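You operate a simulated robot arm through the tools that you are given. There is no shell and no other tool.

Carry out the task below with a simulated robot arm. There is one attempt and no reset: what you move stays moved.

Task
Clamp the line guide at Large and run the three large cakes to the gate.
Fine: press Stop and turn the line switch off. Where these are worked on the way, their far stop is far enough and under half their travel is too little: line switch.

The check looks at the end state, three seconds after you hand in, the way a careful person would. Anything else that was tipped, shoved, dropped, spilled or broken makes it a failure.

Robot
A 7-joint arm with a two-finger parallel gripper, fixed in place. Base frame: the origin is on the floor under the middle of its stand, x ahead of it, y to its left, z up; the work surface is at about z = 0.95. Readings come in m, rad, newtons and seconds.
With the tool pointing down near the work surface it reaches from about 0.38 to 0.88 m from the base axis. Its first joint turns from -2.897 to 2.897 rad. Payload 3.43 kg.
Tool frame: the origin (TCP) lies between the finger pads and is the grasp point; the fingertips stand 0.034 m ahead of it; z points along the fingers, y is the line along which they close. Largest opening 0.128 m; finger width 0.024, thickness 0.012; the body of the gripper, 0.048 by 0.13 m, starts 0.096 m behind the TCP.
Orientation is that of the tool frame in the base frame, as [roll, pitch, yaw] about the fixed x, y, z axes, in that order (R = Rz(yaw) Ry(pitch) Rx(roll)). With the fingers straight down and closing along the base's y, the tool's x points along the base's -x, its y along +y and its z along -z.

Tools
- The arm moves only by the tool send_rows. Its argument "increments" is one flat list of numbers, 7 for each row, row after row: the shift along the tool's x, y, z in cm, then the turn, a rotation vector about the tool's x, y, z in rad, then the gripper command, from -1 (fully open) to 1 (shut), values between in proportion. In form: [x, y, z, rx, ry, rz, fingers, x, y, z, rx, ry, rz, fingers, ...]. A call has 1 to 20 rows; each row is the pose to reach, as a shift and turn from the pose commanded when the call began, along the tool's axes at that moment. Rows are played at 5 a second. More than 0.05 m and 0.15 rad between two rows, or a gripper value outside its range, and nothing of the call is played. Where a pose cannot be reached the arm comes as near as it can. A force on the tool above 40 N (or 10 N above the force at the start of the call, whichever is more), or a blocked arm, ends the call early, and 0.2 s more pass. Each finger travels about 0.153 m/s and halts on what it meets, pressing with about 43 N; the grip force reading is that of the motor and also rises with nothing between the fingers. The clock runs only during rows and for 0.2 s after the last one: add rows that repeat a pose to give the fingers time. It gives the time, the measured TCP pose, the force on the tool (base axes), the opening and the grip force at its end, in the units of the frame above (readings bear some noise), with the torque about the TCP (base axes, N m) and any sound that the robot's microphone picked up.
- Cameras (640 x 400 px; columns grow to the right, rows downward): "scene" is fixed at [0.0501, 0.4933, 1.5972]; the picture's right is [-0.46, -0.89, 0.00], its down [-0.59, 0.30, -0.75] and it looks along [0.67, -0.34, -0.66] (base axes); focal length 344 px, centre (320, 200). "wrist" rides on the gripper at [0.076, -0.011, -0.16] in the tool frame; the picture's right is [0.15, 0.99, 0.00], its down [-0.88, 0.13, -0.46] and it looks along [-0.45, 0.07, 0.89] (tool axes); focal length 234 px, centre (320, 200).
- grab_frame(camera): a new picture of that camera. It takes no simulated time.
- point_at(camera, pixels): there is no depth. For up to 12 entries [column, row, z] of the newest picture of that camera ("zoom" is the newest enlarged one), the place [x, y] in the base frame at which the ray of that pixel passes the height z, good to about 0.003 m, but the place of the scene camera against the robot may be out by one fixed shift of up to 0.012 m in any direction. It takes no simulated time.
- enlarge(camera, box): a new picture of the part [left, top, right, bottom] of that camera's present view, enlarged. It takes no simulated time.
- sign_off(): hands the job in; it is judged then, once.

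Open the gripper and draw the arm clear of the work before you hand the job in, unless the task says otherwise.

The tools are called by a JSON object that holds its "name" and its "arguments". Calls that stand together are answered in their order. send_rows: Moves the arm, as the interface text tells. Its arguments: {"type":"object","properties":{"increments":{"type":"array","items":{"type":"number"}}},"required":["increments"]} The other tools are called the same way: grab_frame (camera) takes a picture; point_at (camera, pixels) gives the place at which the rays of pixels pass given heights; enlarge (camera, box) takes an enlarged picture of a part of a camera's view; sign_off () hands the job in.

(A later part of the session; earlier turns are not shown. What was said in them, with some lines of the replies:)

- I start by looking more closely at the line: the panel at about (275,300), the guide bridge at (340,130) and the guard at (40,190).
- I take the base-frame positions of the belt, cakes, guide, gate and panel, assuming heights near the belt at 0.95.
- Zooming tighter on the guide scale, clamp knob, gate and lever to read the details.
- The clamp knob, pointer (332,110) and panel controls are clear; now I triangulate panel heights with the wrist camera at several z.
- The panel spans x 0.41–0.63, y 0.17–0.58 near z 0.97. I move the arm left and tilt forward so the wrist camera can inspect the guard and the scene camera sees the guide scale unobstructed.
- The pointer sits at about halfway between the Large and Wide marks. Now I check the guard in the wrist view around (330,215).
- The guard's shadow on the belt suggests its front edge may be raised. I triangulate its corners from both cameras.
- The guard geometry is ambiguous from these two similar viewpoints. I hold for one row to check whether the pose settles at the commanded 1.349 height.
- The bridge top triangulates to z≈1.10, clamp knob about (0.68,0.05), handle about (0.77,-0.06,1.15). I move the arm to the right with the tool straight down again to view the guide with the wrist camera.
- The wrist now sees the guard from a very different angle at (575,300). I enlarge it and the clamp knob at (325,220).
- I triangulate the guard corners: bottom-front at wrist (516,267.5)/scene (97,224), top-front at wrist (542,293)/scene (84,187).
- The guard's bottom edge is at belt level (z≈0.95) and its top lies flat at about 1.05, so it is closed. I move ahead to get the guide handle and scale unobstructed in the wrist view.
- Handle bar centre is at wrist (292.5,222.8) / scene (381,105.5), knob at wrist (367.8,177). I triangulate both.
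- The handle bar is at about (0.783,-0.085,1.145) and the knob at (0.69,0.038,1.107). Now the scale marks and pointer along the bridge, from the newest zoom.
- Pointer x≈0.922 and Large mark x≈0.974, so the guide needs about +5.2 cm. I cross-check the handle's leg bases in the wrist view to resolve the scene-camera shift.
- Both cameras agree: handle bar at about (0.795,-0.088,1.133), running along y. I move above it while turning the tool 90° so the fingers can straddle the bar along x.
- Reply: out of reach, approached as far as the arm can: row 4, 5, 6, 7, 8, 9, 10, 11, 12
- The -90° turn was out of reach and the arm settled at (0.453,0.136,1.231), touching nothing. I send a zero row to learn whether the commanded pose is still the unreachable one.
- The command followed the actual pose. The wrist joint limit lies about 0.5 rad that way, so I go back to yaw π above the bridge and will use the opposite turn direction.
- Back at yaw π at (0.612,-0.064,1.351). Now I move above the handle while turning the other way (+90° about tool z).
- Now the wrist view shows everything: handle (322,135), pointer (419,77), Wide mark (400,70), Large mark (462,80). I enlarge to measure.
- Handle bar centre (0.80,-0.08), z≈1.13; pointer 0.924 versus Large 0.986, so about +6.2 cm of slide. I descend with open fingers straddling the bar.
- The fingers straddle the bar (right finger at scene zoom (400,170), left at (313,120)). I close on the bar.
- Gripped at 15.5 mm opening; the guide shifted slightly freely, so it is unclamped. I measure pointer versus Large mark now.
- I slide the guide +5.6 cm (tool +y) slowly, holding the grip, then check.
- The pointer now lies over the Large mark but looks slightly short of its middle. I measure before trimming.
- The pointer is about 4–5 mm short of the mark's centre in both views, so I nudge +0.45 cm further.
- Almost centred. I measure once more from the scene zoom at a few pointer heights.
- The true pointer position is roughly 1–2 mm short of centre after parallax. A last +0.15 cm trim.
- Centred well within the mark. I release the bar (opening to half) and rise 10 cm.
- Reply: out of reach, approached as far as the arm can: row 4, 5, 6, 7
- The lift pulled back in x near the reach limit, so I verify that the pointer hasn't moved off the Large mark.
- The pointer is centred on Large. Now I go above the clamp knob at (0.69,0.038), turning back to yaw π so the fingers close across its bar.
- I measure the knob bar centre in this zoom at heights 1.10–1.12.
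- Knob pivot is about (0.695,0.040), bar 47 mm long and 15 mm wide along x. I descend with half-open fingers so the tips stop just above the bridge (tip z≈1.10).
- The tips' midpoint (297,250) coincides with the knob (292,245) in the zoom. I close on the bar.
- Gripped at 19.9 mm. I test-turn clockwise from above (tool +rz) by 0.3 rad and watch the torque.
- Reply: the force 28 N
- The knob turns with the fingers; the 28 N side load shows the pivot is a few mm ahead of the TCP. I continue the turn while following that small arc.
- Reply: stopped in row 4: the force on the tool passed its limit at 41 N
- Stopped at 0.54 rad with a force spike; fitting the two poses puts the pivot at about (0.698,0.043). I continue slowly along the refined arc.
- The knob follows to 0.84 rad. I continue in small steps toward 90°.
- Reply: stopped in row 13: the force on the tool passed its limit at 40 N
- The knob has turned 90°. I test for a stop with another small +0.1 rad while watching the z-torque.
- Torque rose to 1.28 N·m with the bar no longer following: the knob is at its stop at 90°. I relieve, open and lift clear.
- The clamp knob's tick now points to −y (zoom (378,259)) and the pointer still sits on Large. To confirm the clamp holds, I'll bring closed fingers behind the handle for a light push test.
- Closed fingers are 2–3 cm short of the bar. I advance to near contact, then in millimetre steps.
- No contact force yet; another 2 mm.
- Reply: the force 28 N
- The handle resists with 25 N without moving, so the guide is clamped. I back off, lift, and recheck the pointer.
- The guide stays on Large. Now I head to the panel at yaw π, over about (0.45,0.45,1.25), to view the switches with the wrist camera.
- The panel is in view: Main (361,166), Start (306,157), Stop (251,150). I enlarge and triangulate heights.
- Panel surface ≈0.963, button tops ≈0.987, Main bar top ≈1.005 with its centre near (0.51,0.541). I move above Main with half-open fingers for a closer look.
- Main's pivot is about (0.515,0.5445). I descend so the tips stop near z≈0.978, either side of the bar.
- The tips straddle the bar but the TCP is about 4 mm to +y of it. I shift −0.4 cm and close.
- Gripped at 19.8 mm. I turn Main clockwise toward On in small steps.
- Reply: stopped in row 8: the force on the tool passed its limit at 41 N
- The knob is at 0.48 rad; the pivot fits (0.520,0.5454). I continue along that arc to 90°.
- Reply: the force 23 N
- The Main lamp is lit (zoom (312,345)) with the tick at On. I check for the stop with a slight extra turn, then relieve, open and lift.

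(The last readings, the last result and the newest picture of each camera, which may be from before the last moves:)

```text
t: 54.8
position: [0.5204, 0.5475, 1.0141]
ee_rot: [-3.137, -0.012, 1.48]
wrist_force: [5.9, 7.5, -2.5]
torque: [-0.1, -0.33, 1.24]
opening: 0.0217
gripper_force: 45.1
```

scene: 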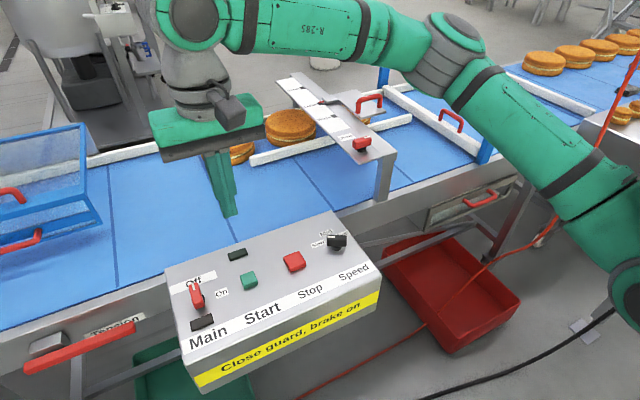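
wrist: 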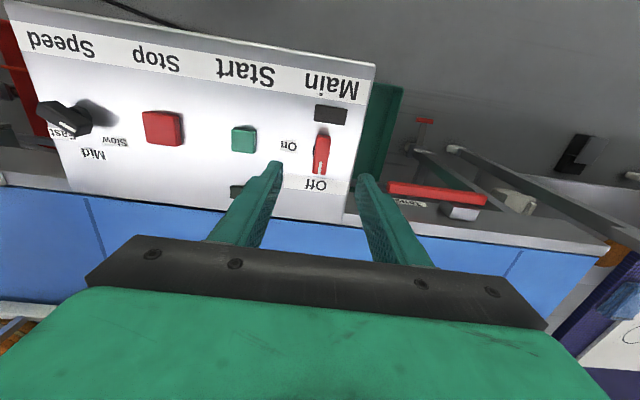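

Torque 1.24 N·m confirms the stop. I relieve, open and rise.

{"name": "send_rows", "arguments": {"increments": [0, 0, 0, 0, 0, -0.05, 1, 0, 0, 0, 0, 0, -0.09, 1, 0, 0, 0, 0, 0, -0.09, 0.2, 0, 0, 0, 0, 0, -0.09, 0.2, 0, 0, 0, 0, 0, -0.09, 0.2, 0, 0, -3, 0, 0, -0.09, 0.2, 0, 0, -7, 0, 0, -0.09, 0.2, 0, 0, -10, 0, 0, -0.09, 0.2, 0, 0, -10, 0, 0, -0.09, 0.2]}}

{"name": "grab_frame", "arguments": {"camera": "wrist"}}

{"name": "grab_frame", "arguments": {"camera": "scene"}}

```text
t: 56.8
position: [0.5202, 0.5469, 1.115]
ee_rot: [-3.137, -0.014, 1.572]
wrist_force: [-0.7, -0.7, 0.4]
torque: [-0.06, 0.0, -0.01]
opening: 0.0513
gripper_force: 0.1
```

```text
taken
```

wrist: 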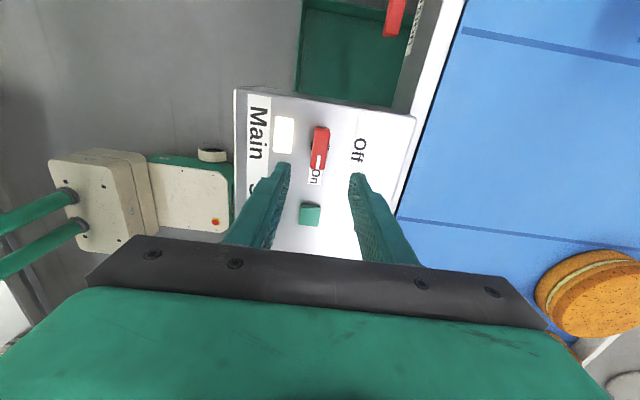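

```text
taken
```

scene: 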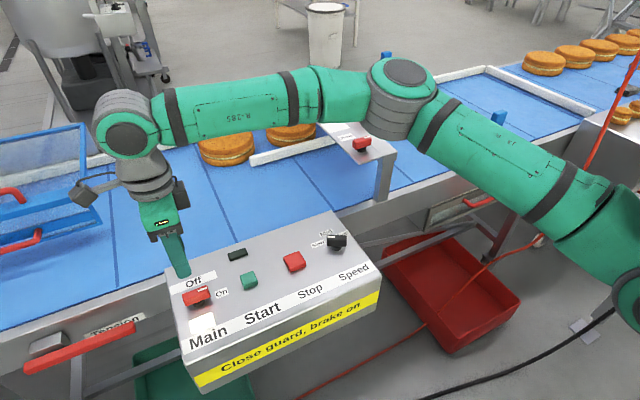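

Main is on. I locate Start at wrist (310,214) and use Main's known pivot (0.520,0.545) as a calibration.

{"name": "point_at", "arguments": {"camera": "wrist", "pixels": [[310, 214, 0.987], [310, 214, 0.98], [320, 149, 1.005], [320, 149, 0.99], [283, 135, 0.965]]}}

{"name": "point_at", "arguments": {"camera": "scene", "pixels": [[249, 280, 0.987], [196, 295, 1.005], [294, 261, 0.987], [196, 295, 0.99]]}}

```text
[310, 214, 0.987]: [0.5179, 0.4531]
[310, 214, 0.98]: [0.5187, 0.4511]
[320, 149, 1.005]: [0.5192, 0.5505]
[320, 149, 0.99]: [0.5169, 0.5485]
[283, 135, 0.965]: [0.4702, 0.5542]
```

```text
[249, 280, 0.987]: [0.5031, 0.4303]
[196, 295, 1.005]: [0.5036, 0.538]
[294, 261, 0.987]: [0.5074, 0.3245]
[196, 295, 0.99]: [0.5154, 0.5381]
```

I close the fingers and move over Start, about 10.5 cm toward −y.

{"name": "send_rows", "arguments": {"increments": [-3.5, -0.2, 0, 0, 0, 0, 1, -7, -0.4, 0, 0, 0, 0, 1, -10.4, -0.6, 0, 0, 0, 0, 1, -10.4, -0.6, 1.5, 0, 0, 0, 1, -10.4, -0.6, 1.5, 0, 0, 0, 1]}}

{"name": "enlarge", "arguments": {"camera": "wrist", "box": [220, 90, 420, 250]}}

{"name": "enlarge", "arguments": {"camera": "scene", "box": [170, 200, 320, 330]}}

```text
t: 58.0
position: [0.5128, 0.4423, 1.0959]
ee_rot: [-3.139, -0.014, 1.572]
wrist_force: [-0.3, -0.1, -0.1]
torque: [-0.01, -0.03, 0.0]
opening: 0.0002
gripper_force: 33.1
```

```text
2.50 times, centred on (320, 170) of wrist
```

zoom: 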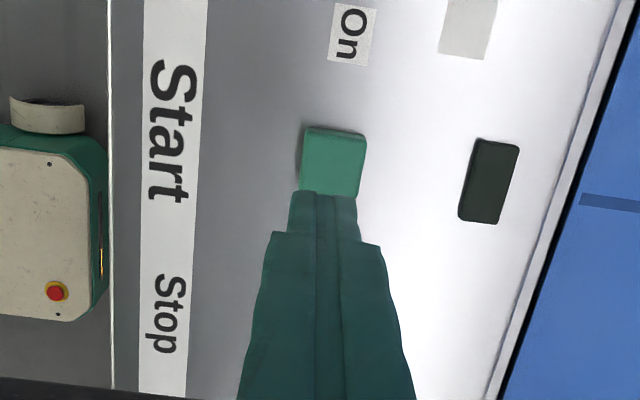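

```text
3.08 times, centred on (245, 265) of scene
```

zoom: 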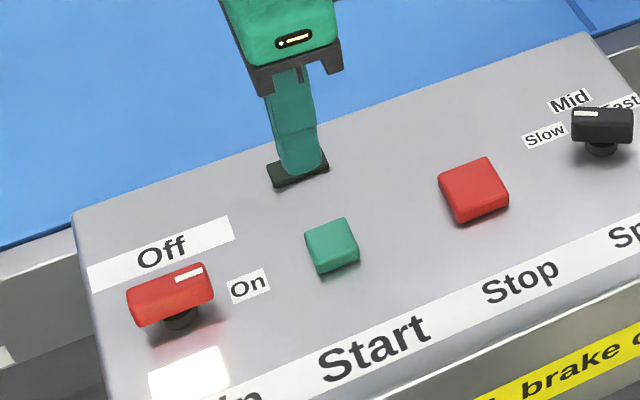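

Start's centre is about 7 mm ahead (+x) and 3 mm to −y of the tool axis. I align and descend close to it.

{"name": "send_rows", "arguments": {"increments": [-0.3, 0.7, 2, 0, 0, 0, 1, -0.3, 0.7, 5, 0, 0, 0, 1, -0.3, 0.7, 6.5, 0, 0, 0, 1, -0.3, 0.7, 6.8, 0, 0, 0, 1, -0.3, 0.7, 6.8, 0, 0, 0, 1]}}

{"name": "enlarge", "arguments": {"camera": "scene", "box": [190, 220, 300, 310]}}

{"name": "enlarge", "arguments": {"camera": "wrist", "box": [220, 90, 420, 250]}}

```text
t: 59.1
position: [0.521, 0.4407, 1.0283]
ee_rot: [-3.14, -0.016, 1.571]
wrist_force: [0.3, 0.3, 1.0]
torque: [0.02, 0.08, 0.03]
opening: 0.0001
gripper_force: 33.2
```

```text
4.44 times, centred on (245, 265) of scene
```

zoom: 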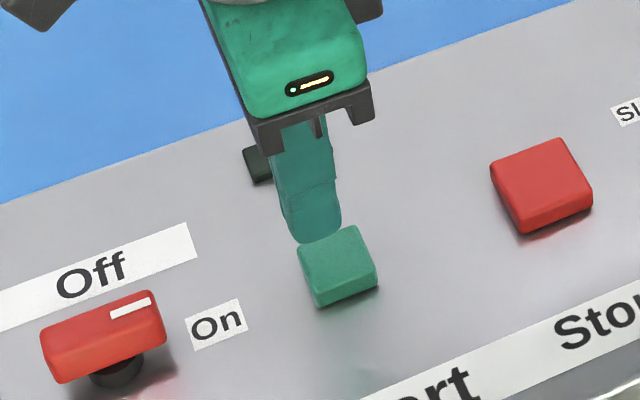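

```text
2.50 times, centred on (320, 170) of wrist
```

zoom: 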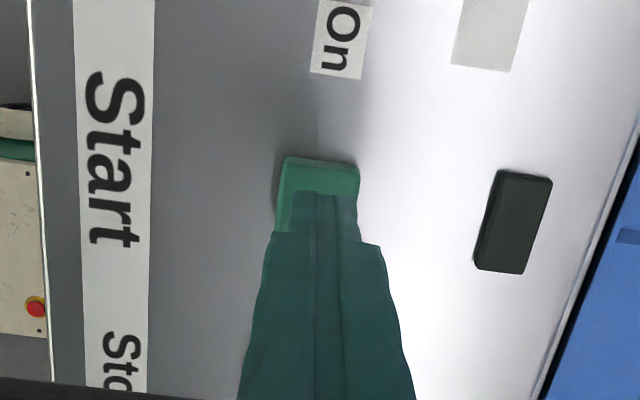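

Nearly aligned; button centre is about 3 mm to +y of the tip. I shift and press down in small steps.

{"name": "send_rows", "arguments": {"increments": [0.3, 0, 0.3, 0, 0, 0, 1, 0.3, 0, 0.8, 0, 0, 0, 1, 0.3, 0, 1.2, 0, 0, 0, 1]}}

{"name": "enlarge", "arguments": {"camera": "scene", "box": [190, 220, 300, 310]}}

```text
t: 60.0
position: [0.5215, 0.4444, 1.0168]
ee_rot: [-3.14, -0.014, 1.572]
wrist_force: [-0.3, 0.0, -0.1]
torque: [-0.03, -0.02, 0.01]
opening: 0.0003
gripper_force: 33.0
```

```text
4.44 times, centred on (245, 265) of scene
```

zoom: 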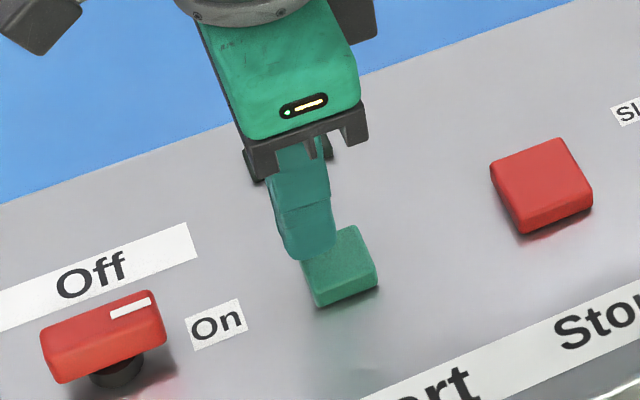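

No contact yet at tip z≈0.983. In the scene zoom the tip looks offset from the button centre, so I check the wrist view.

{"name": "enlarge", "arguments": {"camera": "wrist", "box": [270, 120, 370, 220]}}

{"name": "grab_frame", "arguments": {"camera": "scene"}}

```text
4.00 times, centred on (320, 170) of wrist
```

zoom: 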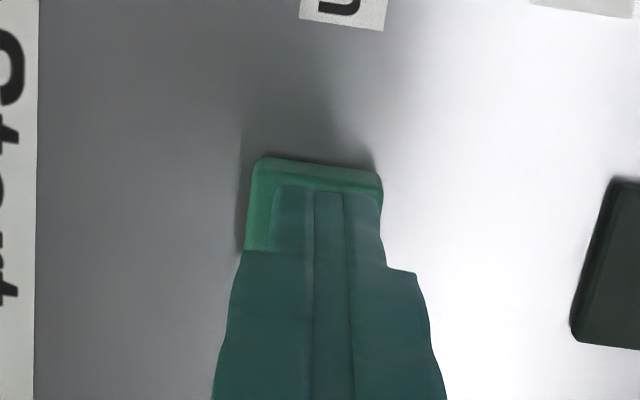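

```text
taken
```

scene: 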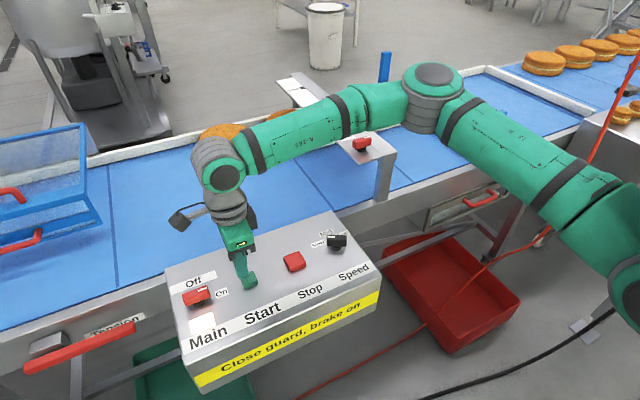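

Allowing for the button's side face being visible, its centre is about 5 mm to −x and 7 mm to −y of the tip. I shift and keep pressing down in small steps.

{"name": "send_rows", "arguments": {"increments": [-0.7, -0.5, 0, 0, 0, 0, 1, -0.7, -0.5, 0.2, 0, 0, 0, 1, -0.7, -0.5, 0.4, 0, 0, 0, 1, -0.7, -0.5, 0.5, 0, 0, 0, 1]}}

{"name": "enlarge", "arguments": {"camera": "scene", "box": [190, 220, 300, 310]}}

```text
t: 61.0
position: [0.5166, 0.4369, 1.0124]
ee_rot: [-3.14, -0.015, 1.57]
wrist_force: [-0.4, -0.2, -0.5]
torque: [-0.02, -0.01, 0.02]
opening: 0.0
gripper_force: 32.8
```

```text
4.44 times, centred on (245, 265) of scene
```

zoom: 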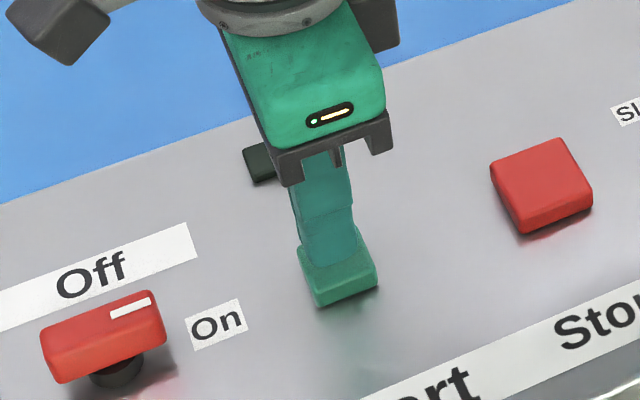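

Well aligned over Start now. I press on downward in small steps.

{"name": "send_rows", "arguments": {"increments": [0, 0, 0.2, 0, 0, 0, 1, 0, 0, 0.4, 0, 0, 0, 1, 0, 0, 0.6, 0, 0, 0, 1]}}

{"name": "enlarge", "arguments": {"camera": "scene", "box": [190, 220, 300, 310]}}

```text
t: 61.8
position: [0.5161, 0.4365, 1.0067]
ee_rot: [3.141, -0.013, 1.572]
wrist_force: [-0.9, -0.5, -0.6]
torque: [0.0, -0.04, 0.0]
opening: 0.0
gripper_force: 32.9
```

```text
4.44 times, centred on (245, 265) of scene
```

zoom: 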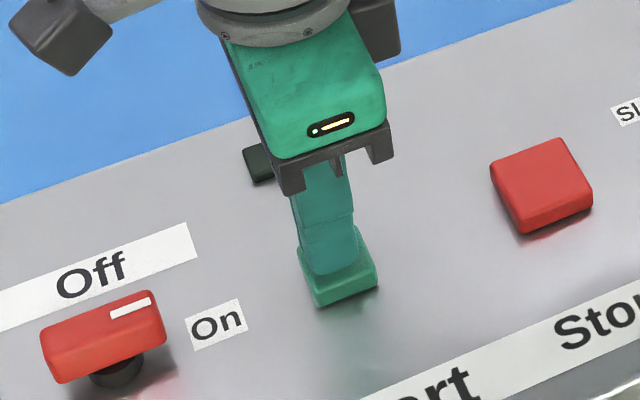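

Still no contact at tip z≈0.973; continuing down.

{"name": "send_rows", "arguments": {"increments": [0, 0, 0.2, 0, 0, 0, 1, 0, 0, 0.4, 0, 0, 0, 1, 0, 0, 0.5, 0, 0, 0, 1]}}

{"name": "grab_frame", "arguments": {"camera": "scene"}}

```text
t: 62.5
position: [0.5171, 0.4369, 1.0003]
ee_rot: [-3.14, -0.018, 1.571]
wrist_force: [0.4, -0.2, 0.0]
torque: [0.02, -0.02, 0.01]
opening: 0.0
gripper_force: 32.6
```

```text
taken
```

scene: 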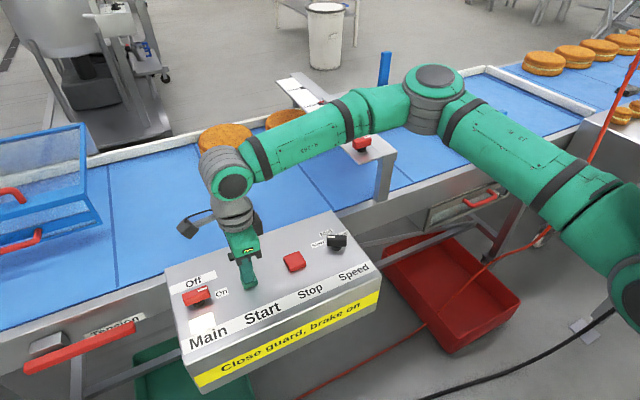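

No contact at tip z≈0.966. I go on in 2 mm rows.

{"name": "send_rows", "arguments": {"increments": [0, 0, 0.2, 0, 0, 0, 1, 0, 0, 0.4, 0, 0, 0, 1, 0, 0, 0.6, 0, 0, 0, 1]}}

{"name": "enlarge", "arguments": {"camera": "scene", "box": [170, 220, 300, 330]}}

```text
t: 63.4
position: [0.5155, 0.4375, 0.9959]
ee_rot: [-3.14, -0.016, 1.569]
wrist_force: [1.0, 0.8, 3.1]
torque: [0.02, -0.02, -0.01]
opening: 0.0004
gripper_force: 32.9
heard: click
```

```text
3.64 times, centred on (235, 275) of scene
```

zoom: 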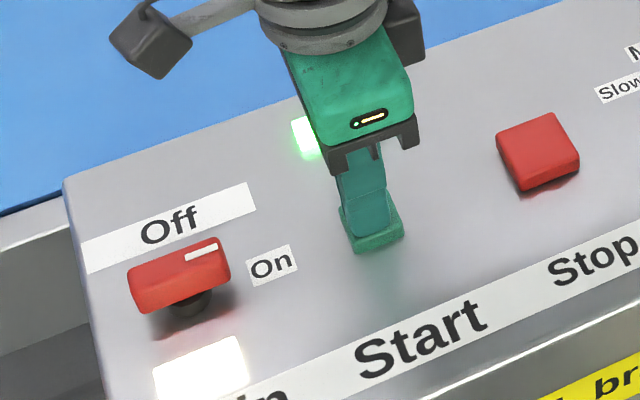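

A click was heard and the green run lamp lit: the belt is running. I lift and move over Stop, 10.6 cm toward −y, then check the cakes.

{"name": "send_rows", "arguments": {"increments": [0, 0, -3, 0, 0, 0, 1, -3.6, 0.1, -3, 0, 0, 0, 1, -7.2, 0.2, -3, 0, 0, 0, 1, -10.6, 0.3, -3, 0, 0, 0, 1]}}

{"name": "grab_frame", "arguments": {"camera": "scene"}}

{"name": "enlarge", "arguments": {"camera": "scene", "box": [200, 200, 350, 320]}}

```text
t: 64.3
position: [0.5185, 0.3326, 1.0251]
ee_rot: [-3.139, -0.015, 1.573]
wrist_force: [0.1, -0.4, -0.6]
torque: [-0.02, -0.04, 0.05]
opening: 0.0
gripper_force: 32.8
```

```text
taken
```

scene: 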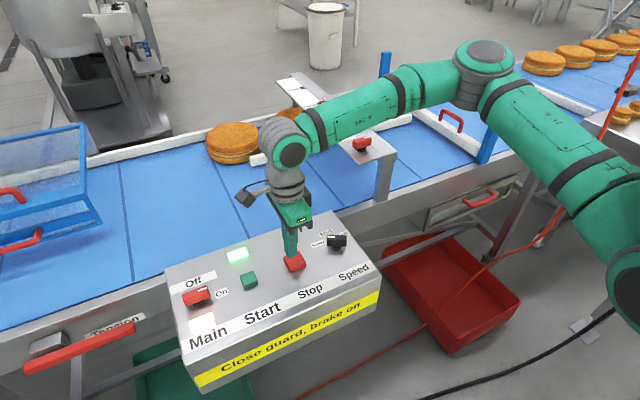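

```text
3.33 times, centred on (275, 260) of scene
```

zoom: 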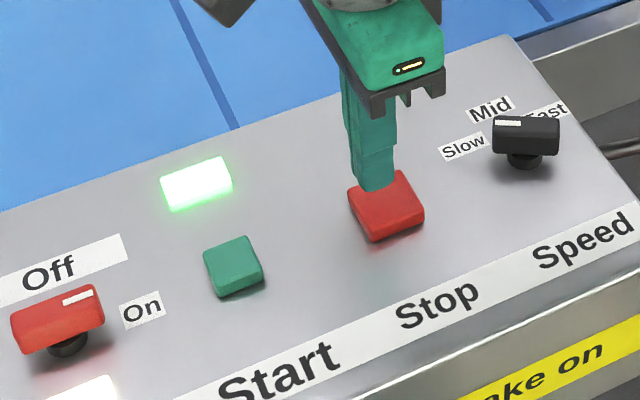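

The first cake moved from (226,145) to (233,142), so the belt runs at Slow. The arm hides the gate, so I rise straight up over Stop for an unobstructed view.

{"name": "send_rows", "arguments": {"increments": [0, 0, -4.5, 0, 0, 0, 1, 0, 0, -9, 0, 0, 0, 1, 0, 0, -13.5, 0, 0, 0, 1, 0, 0, -18, 0, 0, 0, 1, 0, 0, -22.5, 0, 0, 0, 1, 0, 0, -27, 0, 0, 0, 1, 0, 0, -29, 0, 0, 0, 1]}}

{"name": "grab_frame", "arguments": {"camera": "scene"}}

{"name": "grab_frame", "arguments": {"camera": "wrist"}}

```text
t: 66.0
position: [0.5177, 0.326, 1.3126]
ee_rot: [-3.14, -0.015, 1.572]
wrist_force: [0.5, -0.5, -0.4]
torque: [0.01, -0.01, 0.01]
opening: 0.0001
gripper_force: 32.9
```

```text
taken
```

scene: 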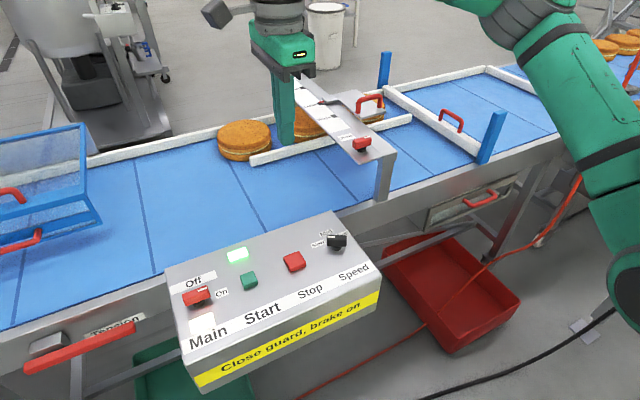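

```text
taken
```

wrist: 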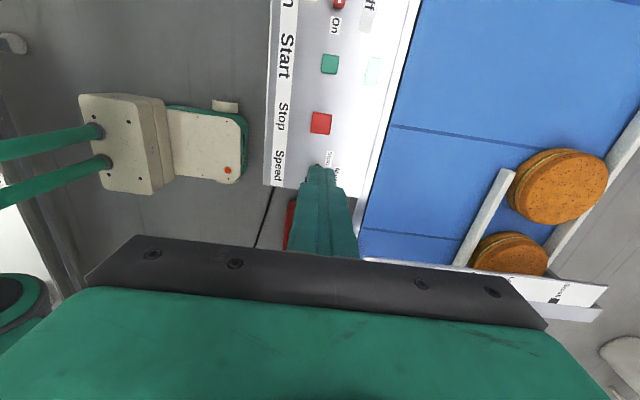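

Good view now: upstream cake at (244,139), entering the lane behind the rail end at (252,160). I look closer.

{"name": "enlarge", "arguments": {"camera": "scene", "box": [200, 70, 480, 200]}}

```text
2.29 times, centred on (340, 135) of scene
```

zoom: 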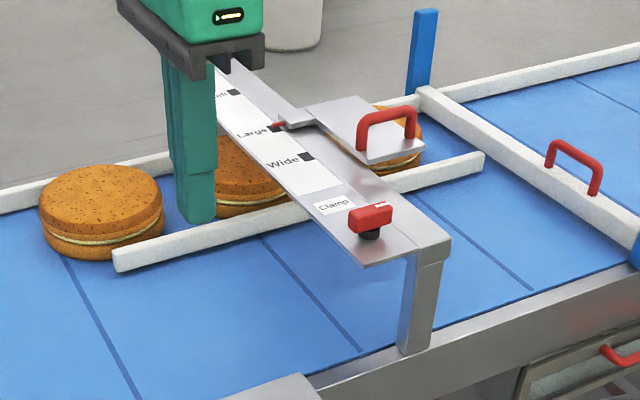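

The lane fits the cakes. I wait 2 s, holding still.

{"name": "send_rows", "arguments": {"increments": [0, 0, 0, 0, 0, 0, 1, 0, 0, 0, 0, 0, 0, 1, 0, 0, 0, 0, 0, 0, 1, 0, 0, 0, 0, 0, 0, 1, 0, 0, 0, 0, 0, 0, 1, 0, 0, 0, 0, 0, 0, 1, 0, 0, 0, 0, 0, 0, 1, 0, 0, 0, 0, 0, 0, 1, 0, 0, 0, 0, 0, 0, 1]}}

{"name": "enlarge", "arguments": {"camera": "scene", "box": [200, 70, 480, 200]}}

```text
t: 68.0
position: [0.5166, 0.324, 1.3126]
ee_rot: [-3.139, -0.017, 1.571]
wrist_force: [-0.2, -0.1, 0.3]
torque: [-0.01, 0.03, 0.01]
opening: 0.0
gripper_force: 33.4
```

```text
2.29 times, centred on (340, 135) of scene
```

zoom: 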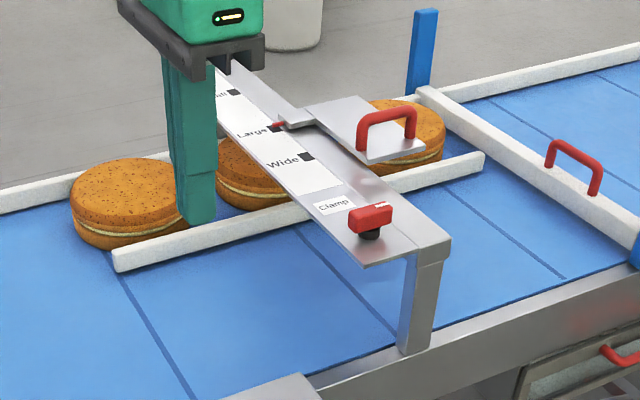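

Cakes advance about 6–7 cm per 2 s; the lead cake at zoom (405,135) nears the gate. I wait another 2 s.

{"name": "send_rows", "arguments": {"increments": [0, 0, 0, 0, 0, 0, 1, 0, 0, 0, 0, 0, 0, 1, 0, 0, 0, 0, 0, 0, 1, 0, 0, 0, 0, 0, 0, 1, 0, 0, 0, 0, 0, 0, 1, 0, 0, 0, 0, 0, 0, 1, 0, 0, 0, 0, 0, 0, 1, 0, 0, 0, 0, 0, 0, 1, 0, 0, 0, 0, 0, 0, 1]}}

{"name": "enlarge", "arguments": {"camera": "scene", "box": [200, 70, 480, 200]}}

```text
t: 70.0
position: [0.518, 0.3227, 1.3129]
ee_rot: [-3.14, -0.015, 1.57]
wrist_force: [0.3, 0.5, -1.3]
torque: [-0.01, -0.02, -0.03]
opening: 0.0
gripper_force: 33.1
```

```text
2.29 times, centred on (340, 135) of scene
```

zoom: 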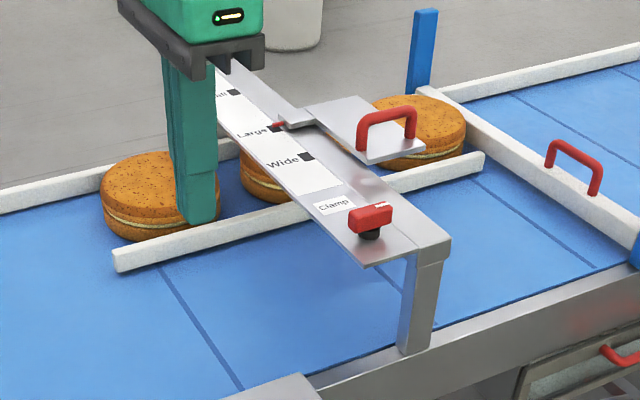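

The lead cake is just reaching the gate. I keep waiting for the others to close up.

{"name": "send_rows", "arguments": {"increments": [0, 0, 0, 0, 0, 0, 1, 0, 0, 0, 0, 0, 0, 1, 0, 0, 0, 0, 0, 0, 1, 0, 0, 0, 0, 0, 0, 1, 0, 0, 0, 0, 0, 0, 1, 0, 0, 0, 0, 0, 0, 1, 0, 0, 0, 0, 0, 0, 1, 0, 0, 0, 0, 0, 0, 1, 0, 0, 0, 0, 0, 0, 1]}}

{"name": "enlarge", "arguments": {"camera": "scene", "box": [200, 70, 480, 200]}}

```text
t: 72.0
position: [0.5168, 0.3258, 1.3113]
ee_rot: [-3.14, -0.015, 1.571]
wrist_force: [-0.2, -0.8, 0.1]
torque: [-0.01, 0.0, 0.01]
opening: 0.0
gripper_force: 32.4
```

```text
2.29 times, centred on (340, 135) of scene
```

zoom: 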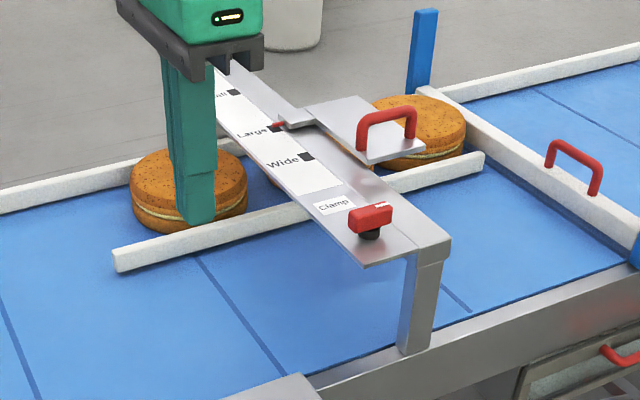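

The lead cake is held at the gate; the third at zoom (190,190) needs a few more centimetres. I wait 2 s more.

{"name": "send_rows", "arguments": {"increments": [0, 0, 0, 0, 0, 0, 1, 0, 0, 0, 0, 0, 0, 1, 0, 0, 0, 0, 0, 0, 1, 0, 0, 0, 0, 0, 0, 1, 0, 0, 0, 0, 0, 0, 1, 0, 0, 0, 0, 0, 0, 1, 0, 0, 0, 0, 0, 0, 1, 0, 0, 0, 0, 0, 0, 1, 0, 0, 0, 0, 0, 0, 1]}}

{"name": "enlarge", "arguments": {"camera": "scene", "box": [200, 70, 480, 200]}}

{"name": "grab_frame", "arguments": {"camera": "wrist"}}

```text
t: 74.0
position: [0.5163, 0.3236, 1.3125]
ee_rot: [-3.141, -0.017, 1.572]
wrist_force: [-0.7, 0.1, -0.6]
torque: [-0.01, 0.03, -0.02]
opening: 0.0
gripper_force: 33.3
```

```text
2.29 times, centred on (340, 135) of scene
```

zoom: 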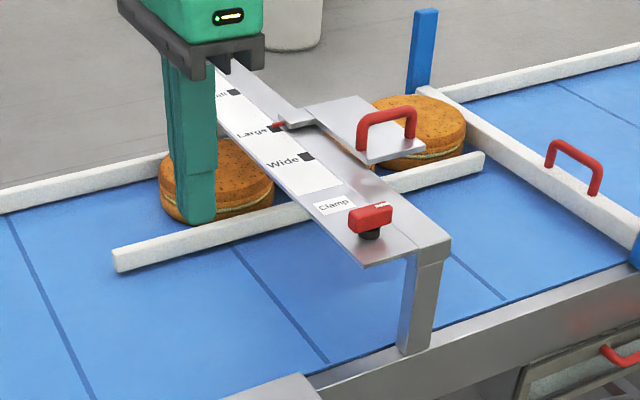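

```text
taken
```

wrist: 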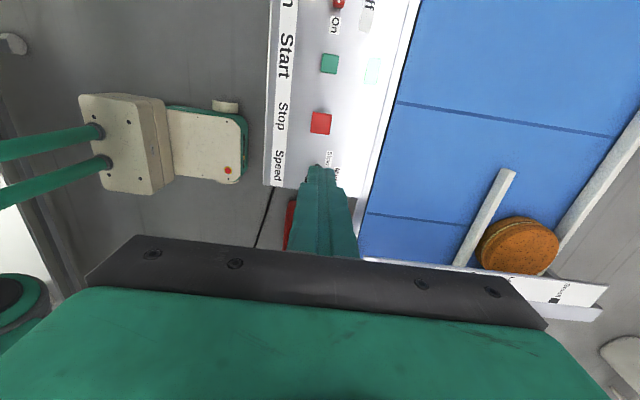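

Third cake now at zoom (217,182). One more second to see whether it has stopped.

{"name": "send_rows", "arguments": {"increments": [0, 0, 0, 0, 0, 0, 1, 0, 0, 0, 0, 0, 0, 1, 0, 0, 0, 0, 0, 0, 1, 0, 0, 0, 0, 0, 0, 1]}}

{"name": "enlarge", "arguments": {"camera": "scene", "box": [200, 70, 480, 200]}}

{"name": "enlarge", "arguments": {"camera": "wrist", "box": [440, 150, 620, 320]}}

```text
t: 75.0
position: [0.5182, 0.3238, 1.313]
ee_rot: [-3.141, -0.016, 1.572]
wrist_force: [-0.7, 0.5, 0.4]
torque: [0.01, -0.06, 0.0]
opening: 0.0
gripper_force: 33.5
```

```text
2.29 times, centred on (340, 135) of scene
```

zoom: 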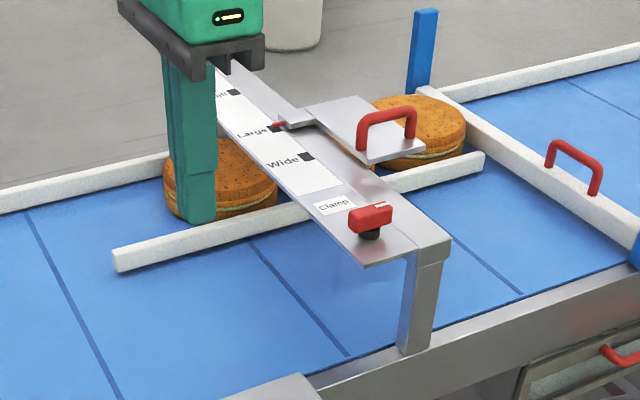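

```text
2.35 times, centred on (530, 235) of wrist
```

zoom: 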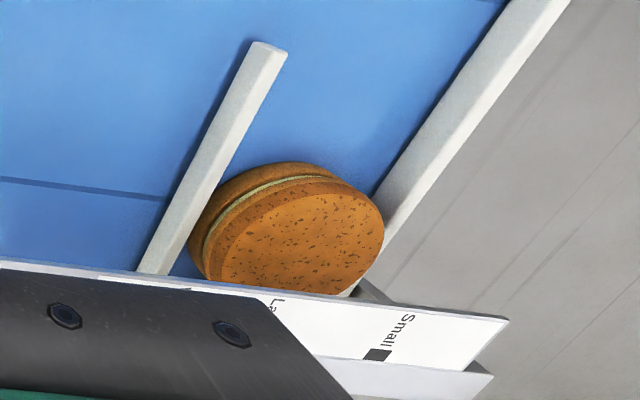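

The belt seam moved on ~27 px while the third cake barely moved: all three are queued at the gate. I descend and press Stop.

{"name": "send_rows", "arguments": {"increments": [-0.3, 0, 4.9, 0, 0, 0, 1, -0.6, 0, 9.8, 0, 0, 0, 1, -0.6, 0, 14.7, 0, 0, 0, 1, -0.6, 0, 19.6, 0, 0, 0, 1, -0.6, 0, 24.5, 0, 0, 0, 1, -0.6, 0, 28.5, 0, 0, 0, 1, -0.6, 0, 30.5, 0, 0, 0, 1, -0.6, 0, 31.2, 0, 0, 0, 1, -0.6, 0, 31.7, 0, 0, 0, 1, -0.6, 0, 32.1, 0, 0, 0, 1]}}

{"name": "enlarge", "arguments": {"camera": "scene", "box": [200, 200, 350, 320]}}

```text
t: 77.2
position: [0.5179, 0.3234, 0.9925]
ee_rot: [-3.141, -0.013, 1.57]
wrist_force: [-0.6, -2.3, 5.5]
torque: [-0.15, 0.03, -0.06]
opening: 0.0
gripper_force: 32.8
heard: click
```

```text
3.33 times, centred on (275, 260) of scene
```

zoom: 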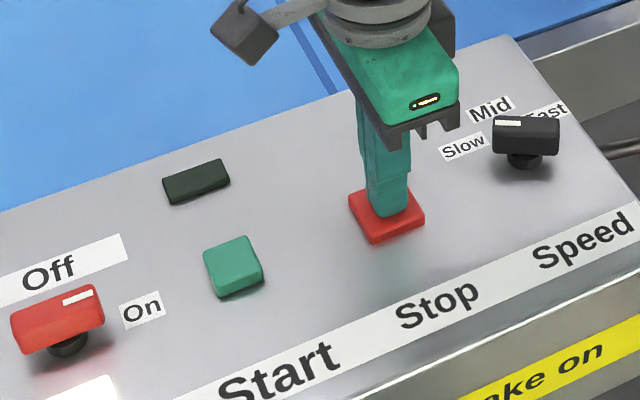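

Click heard and the run lamp is out: the belt is stopped. I lift and go back over Main at (0.52,0.548), half-open fingers.

{"name": "send_rows", "arguments": {"increments": [0, 0, -4, 0, 0, 0, 1, 0, 0, -8, 0, 0, 0, 1, 0, 0, -12, 0, 0, 0, 1, 4.5, 0, -12, 0, 0, 0, 0.2, 9, 0, -12, 0, 0, 0, 0.2, 13.5, 0, -12, 0, 0, 0, 0.2, 18, 0.1, -12, 0, 0, 0, 0.2, 22.3, 0.2, -12, 0, 0, 0, 0.2, 22.3, 0.2, -12, 0, 0, 0, 0.2]}}

{"name": "grab_frame", "arguments": {"camera": "scene"}}

{"name": "enlarge", "arguments": {"camera": "wrist", "box": [260, 100, 380, 200]}}

```text
t: 79.2
position: [0.5219, 0.5472, 1.1164]
ee_rot: [-3.139, -0.013, 1.572]
wrist_force: [-0.7, 1.1, -0.2]
torque: [0.02, -0.05, 0.02]
opening: 0.0511
gripper_force: 0.1
```

```text
taken
```

scene: 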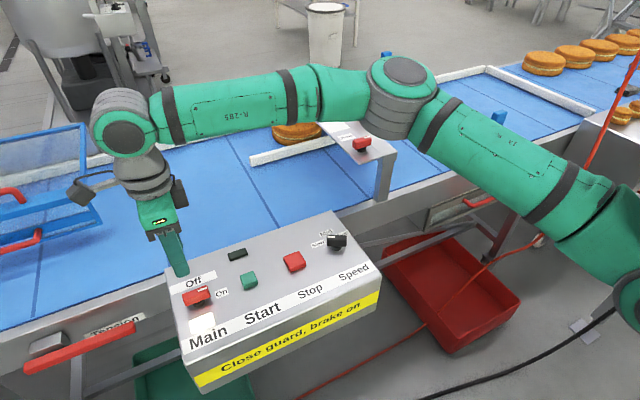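

```text
4.00 times, centred on (320, 150) of wrist
```

zoom: 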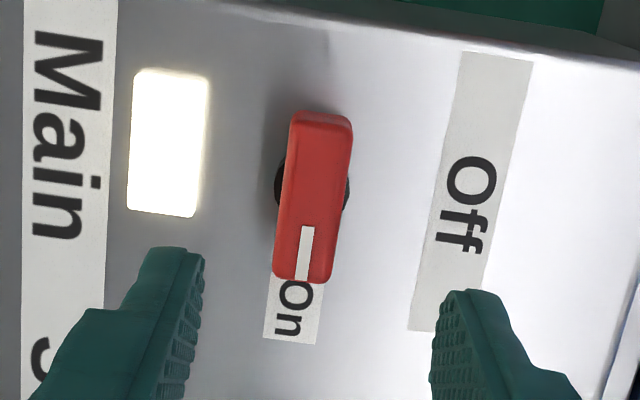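

Aligned over Main's bar as before. I descend 10.2 cm and close on the bar.

{"name": "send_rows", "arguments": {"increments": [0, -0.1, 4, 0, 0, 0, 0.2, 0, -0.15, 8, 0, 0, 0, 0.2, 0, -0.15, 10.2, 0, 0, 0, 0.2, 0, -0.15, 10.2, 0, 0, 0, 0.2, 0, -0.15, 10.2, 0, 0, 0, 1, 0, -0.15, 10.2, 0, 0, 0, 1, 0, -0.15, 10.2, 0, 0, 0, 1, 0, -0.15, 10.2, 0, 0, 0, 1]}}

{"name": "enlarge", "arguments": {"camera": "scene", "box": [130, 220, 280, 340]}}

```text
t: 81.0
position: [0.5204, 0.5477, 1.0129]
ee_rot: [-3.138, -0.012, 1.572]
wrist_force: [-14.8, -20.8, -4.3]
torque: [-1.34, 0.67, 0.01]
opening: 0.0198
gripper_force: 45.3
```

```text
3.33 times, centred on (205, 280) of scene
```

zoom: 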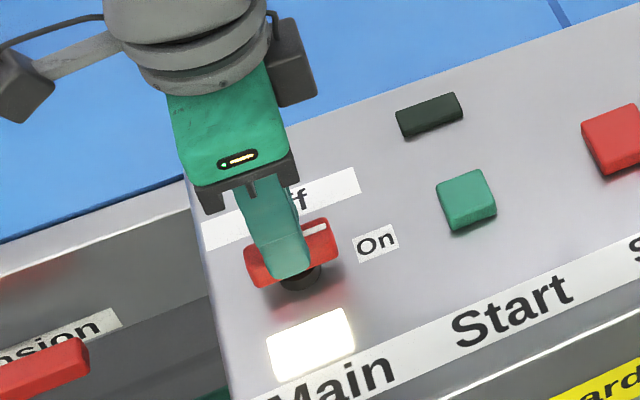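

Gripped again at 19.8 mm. I turn Main counter-clockwise back toward Off along its arc.

{"name": "send_rows", "arguments": {"increments": [-0.05, -0.07, 0, 0, 0, -0.08, 1, -0.05, -0.09, 0, 0, 0, -0.16, 1, -0.06, -0.11, 0, 0, 0, -0.24, 1, -0.06, -0.13, 0, 0, 0, -0.32, 1, -0.07, -0.15, 0, 0, 0, -0.4, 1, -0.08, -0.18, 0, 0, 0, -0.48, 1, -0.09, -0.2, 0, 0, 0, -0.56, 1, -0.1, -0.22, 0, 0, 0, -0.64, 1, -0.12, -0.24, 0, 0, 0, -0.72, 1, -0.13, -0.25, 0, 0, 0, -0.8, 1, -0.15, -0.27, 0, 0, 0, -0.88, 1, -0.17, -0.29, 0, 0, 0, -0.96, 1, -0.19, -0.3, 0, 0, 0, -1.04, 1, -0.21, -0.31, 0, 0, 0, -1.12, 1, -0.23, -0.32, 0, 0, 0, -1.2, 1, -0.25, -0.33, 0, 0, 0, -1.28, 1, -0.27, -0.34, 0, 0, 0, -1.36, 1, -0.3, -0.35, 0, 0, 0, -1.44, 1, -0.32, -0.35, 0, 0, 0, -1.52, 1, -0.34, -0.35, 0, 0, 0, -1.571, 1]}}

{"name": "enlarge", "arguments": {"camera": "scene", "box": [130, 220, 280, 340]}}

```text
t: 85.2
position: [0.5177, 0.5435, 1.0132]
ee_rot: [3.126, 0.0, -3.141]
wrist_force: [26.3, -5.6, -11.1]
torque: [-0.36, 0.02, -0.24]
opening: 0.0199
gripper_force: 45.4
```

```text
3.33 times, centred on (205, 280) of scene
```

zoom: 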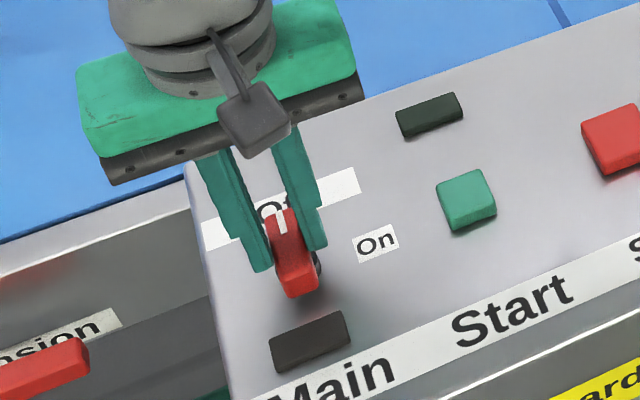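

Main is back at Off and its lamp is dark. I press gently against the stop, relieve, open and lift clear.

{"name": "send_rows", "arguments": {"increments": [0.05, 0, 0, 0, 0, -0.05, 1, 0.05, 0, 0, 0, 0, -0.08, 1, 0.05, 0, 0, 0, 0, -0.04, 1, 0.05, 0, 0, 0, 0, 0, 1, 0.05, 0, 0, 0, 0, 0, 0, 0.05, 0, 0, 0, 0, 0, 0, 0.05, 0, 0, 0, 0, 0, 0, 0.05, 0, -3, 0, 0, 0, 0, 0.05, 0, -7, 0, 0, 0, 0, 0.05, 0, -11, 0, 0, 0, 0, 0.05, 0, -15, 0, 0, 0, 0, 0.05, 0, -19, 0, 0, 0, 0]}}

{"name": "grab_frame", "arguments": {"camera": "scene"}}

{"name": "enlarge", "arguments": {"camera": "scene", "box": [160, 210, 400, 390]}}

```text
t: 87.8
position: [0.5164, 0.5421, 1.2022]
ee_rot: [3.129, -0.005, -3.139]
wrist_force: [-0.2, -0.7, -0.6]
torque: [0.0, 0.05, 0.0]
opening: 0.0639
gripper_force: 0.0
```

```text
taken
```

scene: 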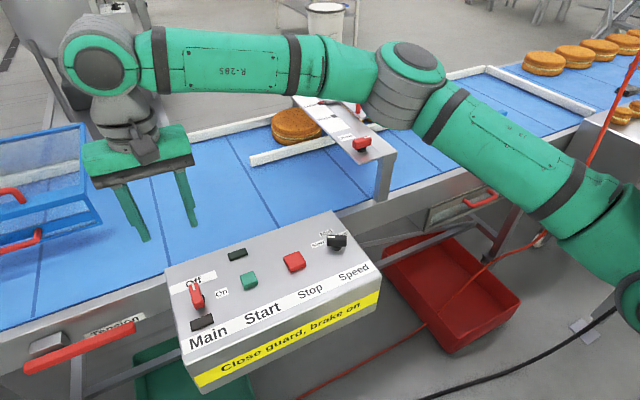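

```text
2.22 times, centred on (280, 300) of scene
```

zoom: 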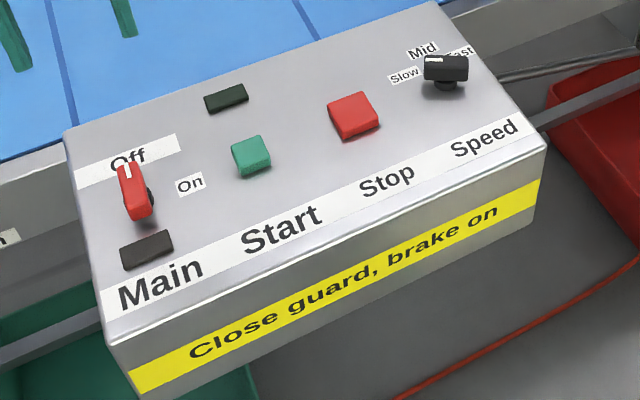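

Panel matches Off with both lamps dark. I open the gripper fully and draw the arm back to (0.50,0.0,1.38) for a clear final look.

{"name": "send_rows", "arguments": {"increments": [0.14, -4.5, -1.5, 0, 0, 0, -1, 0.27, -9.0, -3, 0, 0, 0, -1, 0.41, -13.5, -4.5, 0, 0, 0, -1, 0.55, -18.1, -5.9, 0, 0, 0, -1, 0.68, -22.6, -7.4, 0, 0, 0, -1, 0.82, -27.1, -8.9, 0, 0, 0, -1, 0.96, -31.6, -10.4, 0, 0, 0, -1, 1.09, -36.1, -11.9, 0, 0, 0, -1, 1.23, -40.6, -13.4, 0, 0, 0, -1, 1.37, -45.2, -14.8, 0, 0, 0, -1, 1.5, -49.7, -16.3, 0, 0, 0, -1, 1.64, -54.2, -17.8, 0, 0, 0, -1, 1.64, -54.2, -17.8, 0, 0, 0, -1]}}

{"name": "grab_frame", "arguments": {"camera": "scene"}}

{"name": "enlarge", "arguments": {"camera": "scene", "box": [240, 60, 520, 200]}}

{"name": "enlarge", "arguments": {"camera": "scene", "box": [290, 80, 350, 120]}}

```text
t: 90.5
position: [0.5007, -0.0045, 1.3731]
ee_rot: [3.127, -0.001, -3.14]
wrist_force: [0.4, 0.2, 0.2]
torque: [-0.01, 0.01, 0.0]
opening: 0.1279
gripper_force: 0.0
```

```text
taken
```

scene: 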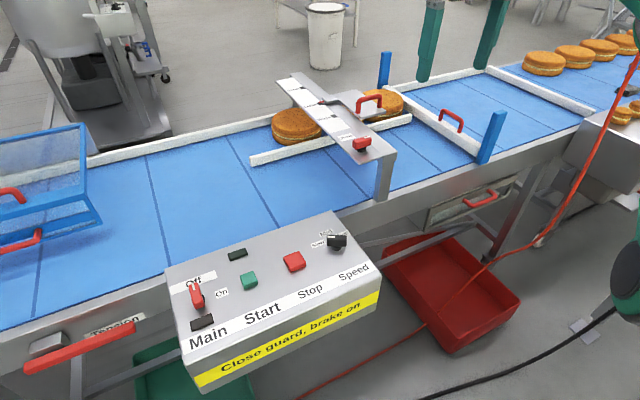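

```text
2.29 times, centred on (380, 130) of scene
```

zoom: 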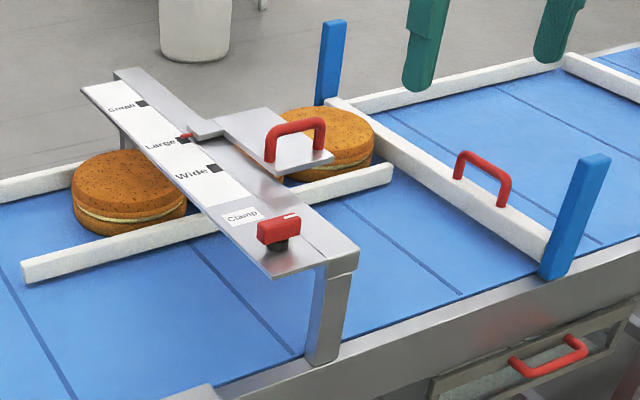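

```text
10.00 times, centred on (320, 100) of scene
```

zoom: 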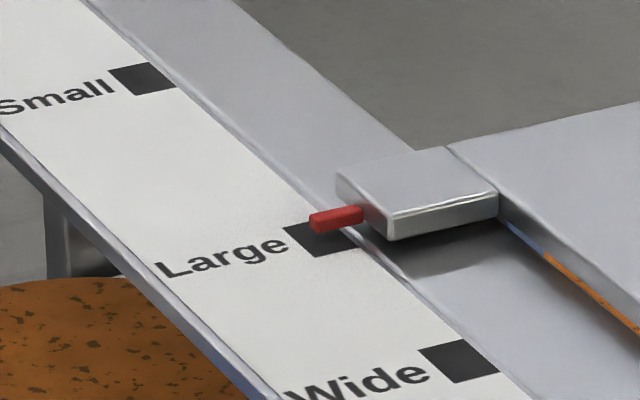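

Arm clear, pointer on Large. I check the cakes' spacing: third at (297,126), lead at (382,104), with the second hidden under the bridge.

{"name": "point_at", "arguments": {"camera": "scene", "pixels": [[297, 119, 1.0], [271.5, 126, 0.99], [322, 117, 0.99], [381, 100, 1.0], [404, 104, 0.99], [296, 146, 0.95], [380, 118, 0.95]]}}

{"name": "grab_frame", "arguments": {"camera": "wrist"}}

```text
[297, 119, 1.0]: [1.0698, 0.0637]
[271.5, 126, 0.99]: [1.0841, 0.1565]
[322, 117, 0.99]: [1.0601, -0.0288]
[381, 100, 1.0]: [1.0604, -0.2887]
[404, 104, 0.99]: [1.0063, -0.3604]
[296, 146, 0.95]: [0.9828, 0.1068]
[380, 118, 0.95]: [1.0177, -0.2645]
```

```text
taken
```

wrist: 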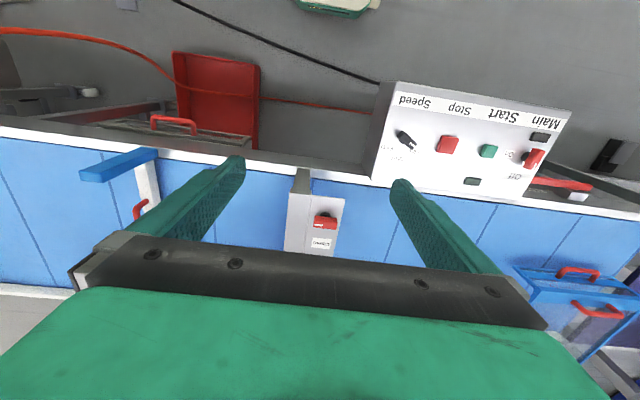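

The spacing (0.353 m over two cakes of about 0.185 m) indicates a closed queue against the gate. I turn and move for one more wrist view to check the middle cake under the bridge.

{"name": "send_rows", "arguments": {"increments": [-2, 0, 0, 0, 0, 0.1428, -1, -4, 0, 0, 0, 0, 0.2856, -1, -6, 0, 0, 0, 0, 0.4284, -1, -8, 0, 0, 0, 0, 0.5712, -1, -10, 0, 0, 0, 0, 0.714, -1, -12, 0, 0, 0, 0, 0.8568, -1, -14, 0, 0, 0, 0, 0.9996, -1, -16, 0, 0, 0, 0, 1.1424, -1, -18, 0, 0, 0, 0, 1.2852, -1, -20, 0, 0, 0, 0, 1.428, -1, -22, 0, 0, 0, 0, 1.5708, -1, -22, 0, 0, 0, 0, 1.5708, -1]}}

{"name": "grab_frame", "arguments": {"camera": "wrist"}}

{"name": "enlarge", "arguments": {"camera": "wrist", "box": [350, 60, 600, 260]}}

```text
t: 93.2
position: [0.7203, -0.0027, 1.3714]
ee_rot: [-3.14, -0.016, 1.57]
wrist_force: [-0.6, 0.1, 0.4]
torque: [-0.01, -0.01, -0.02]
opening: 0.128
gripper_force: 0.0
```

```text
taken
```

wrist: 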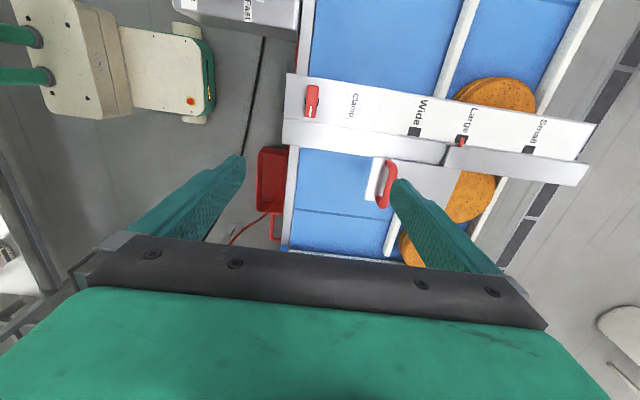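

```text
2.00 times, centred on (475, 160) of wrist
```

zoom: 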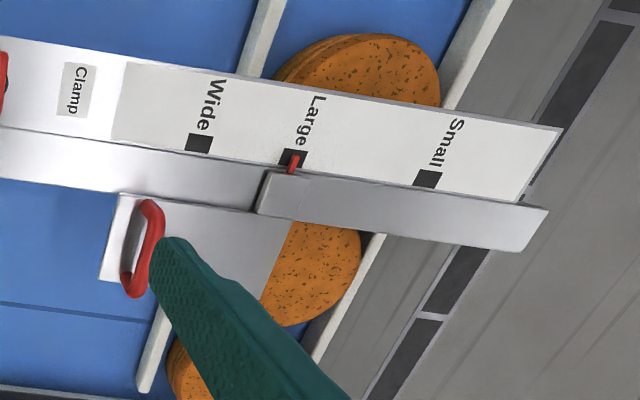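

All three cakes lie flat in one queue between rail and wall up to the gate, with the pointer on Large. I draw the arm back clear of the line before handing in.

{"name": "send_rows", "arguments": {"increments": [0, -2.2, 0, 0, 0, -0.1428, -1, 0, -4.4, 0, 0, 0, -0.2856, -1, 0, -6.6, 0, 0, 0, -0.4284, -1, 0, -8.8, 0, 0, 0, -0.5712, -1, 0, -11, 0, 0, 0, -0.714, -1, 0, -13.2, 0, 0, 0, -0.8568, -1, 0, -15.4, 0, 0, 0, -0.9996, -1, 0, -17.6, 0, 0, 0, -1.1424, -1, 0, -19.8, 0, 0, 0, -1.2852, -1, 0, -22, 0, 0, 0, -1.428, -1, 0, -24, 0, 0, 0, -1.5708, -1, 0, -24, 0, 0, 0, -1.5708, -1]}}

{"name": "grab_frame", "arguments": {"camera": "scene"}}

```text
t: 95.8
position: [0.4806, -0.0042, 1.374]
ee_rot: [3.128, -0.001, -3.14]
wrist_force: [-0.4, -0.2, -0.7]
torque: [-0.01, 0.01, -0.01]
opening: 0.128
gripper_force: 0.1
```

```text
taken
```

scene: 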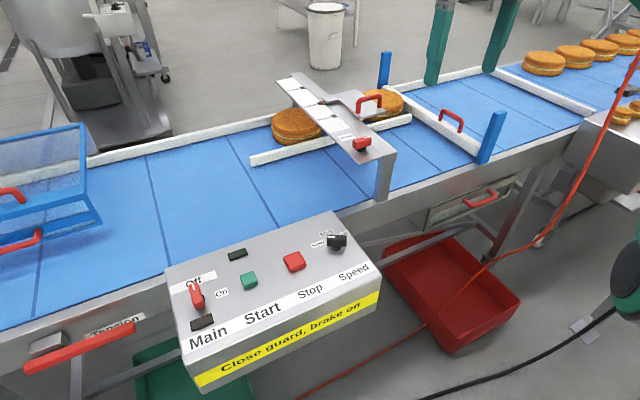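

The final picture shows Main at Off (197,293) with both lamps dark, and the guide clamped with its pointer on Large. The three cakes are queued at the gate and the arm is clear with the gripper open. I hand the job in.

{"name": "sign_off", "arguments": {}}

```text
The job is handed in.
```

The job is handed in. The line guide is clamped at Large, the three large cakes are queued at the gate, and the line is stopped and switched off.

- **Guide:** The pointer is centred on the Large mark. The clamp is turned to its stop, and a 25 N push on the handle did not move the guide.
- **Cakes:** I ran the belt at Slow until the third cake stopped moving while the belt carried on beneath it. All three lie flat in the lane, with the lead cake against the gate.
- **Stop:** I pressed Stop; it clicked and the run lamp went out.
- **Line switch:** I turned it fully on for the run and back to Off at the end. Its lamp is dark.
- **Arm:** The gripper is open and the arm is drawn back clear of the line.

One early move was out of reach: the arm settled short of where I sent it but touched nothing. I did not touch the guard (already closed), the gate, the speed knob or the tension lever.
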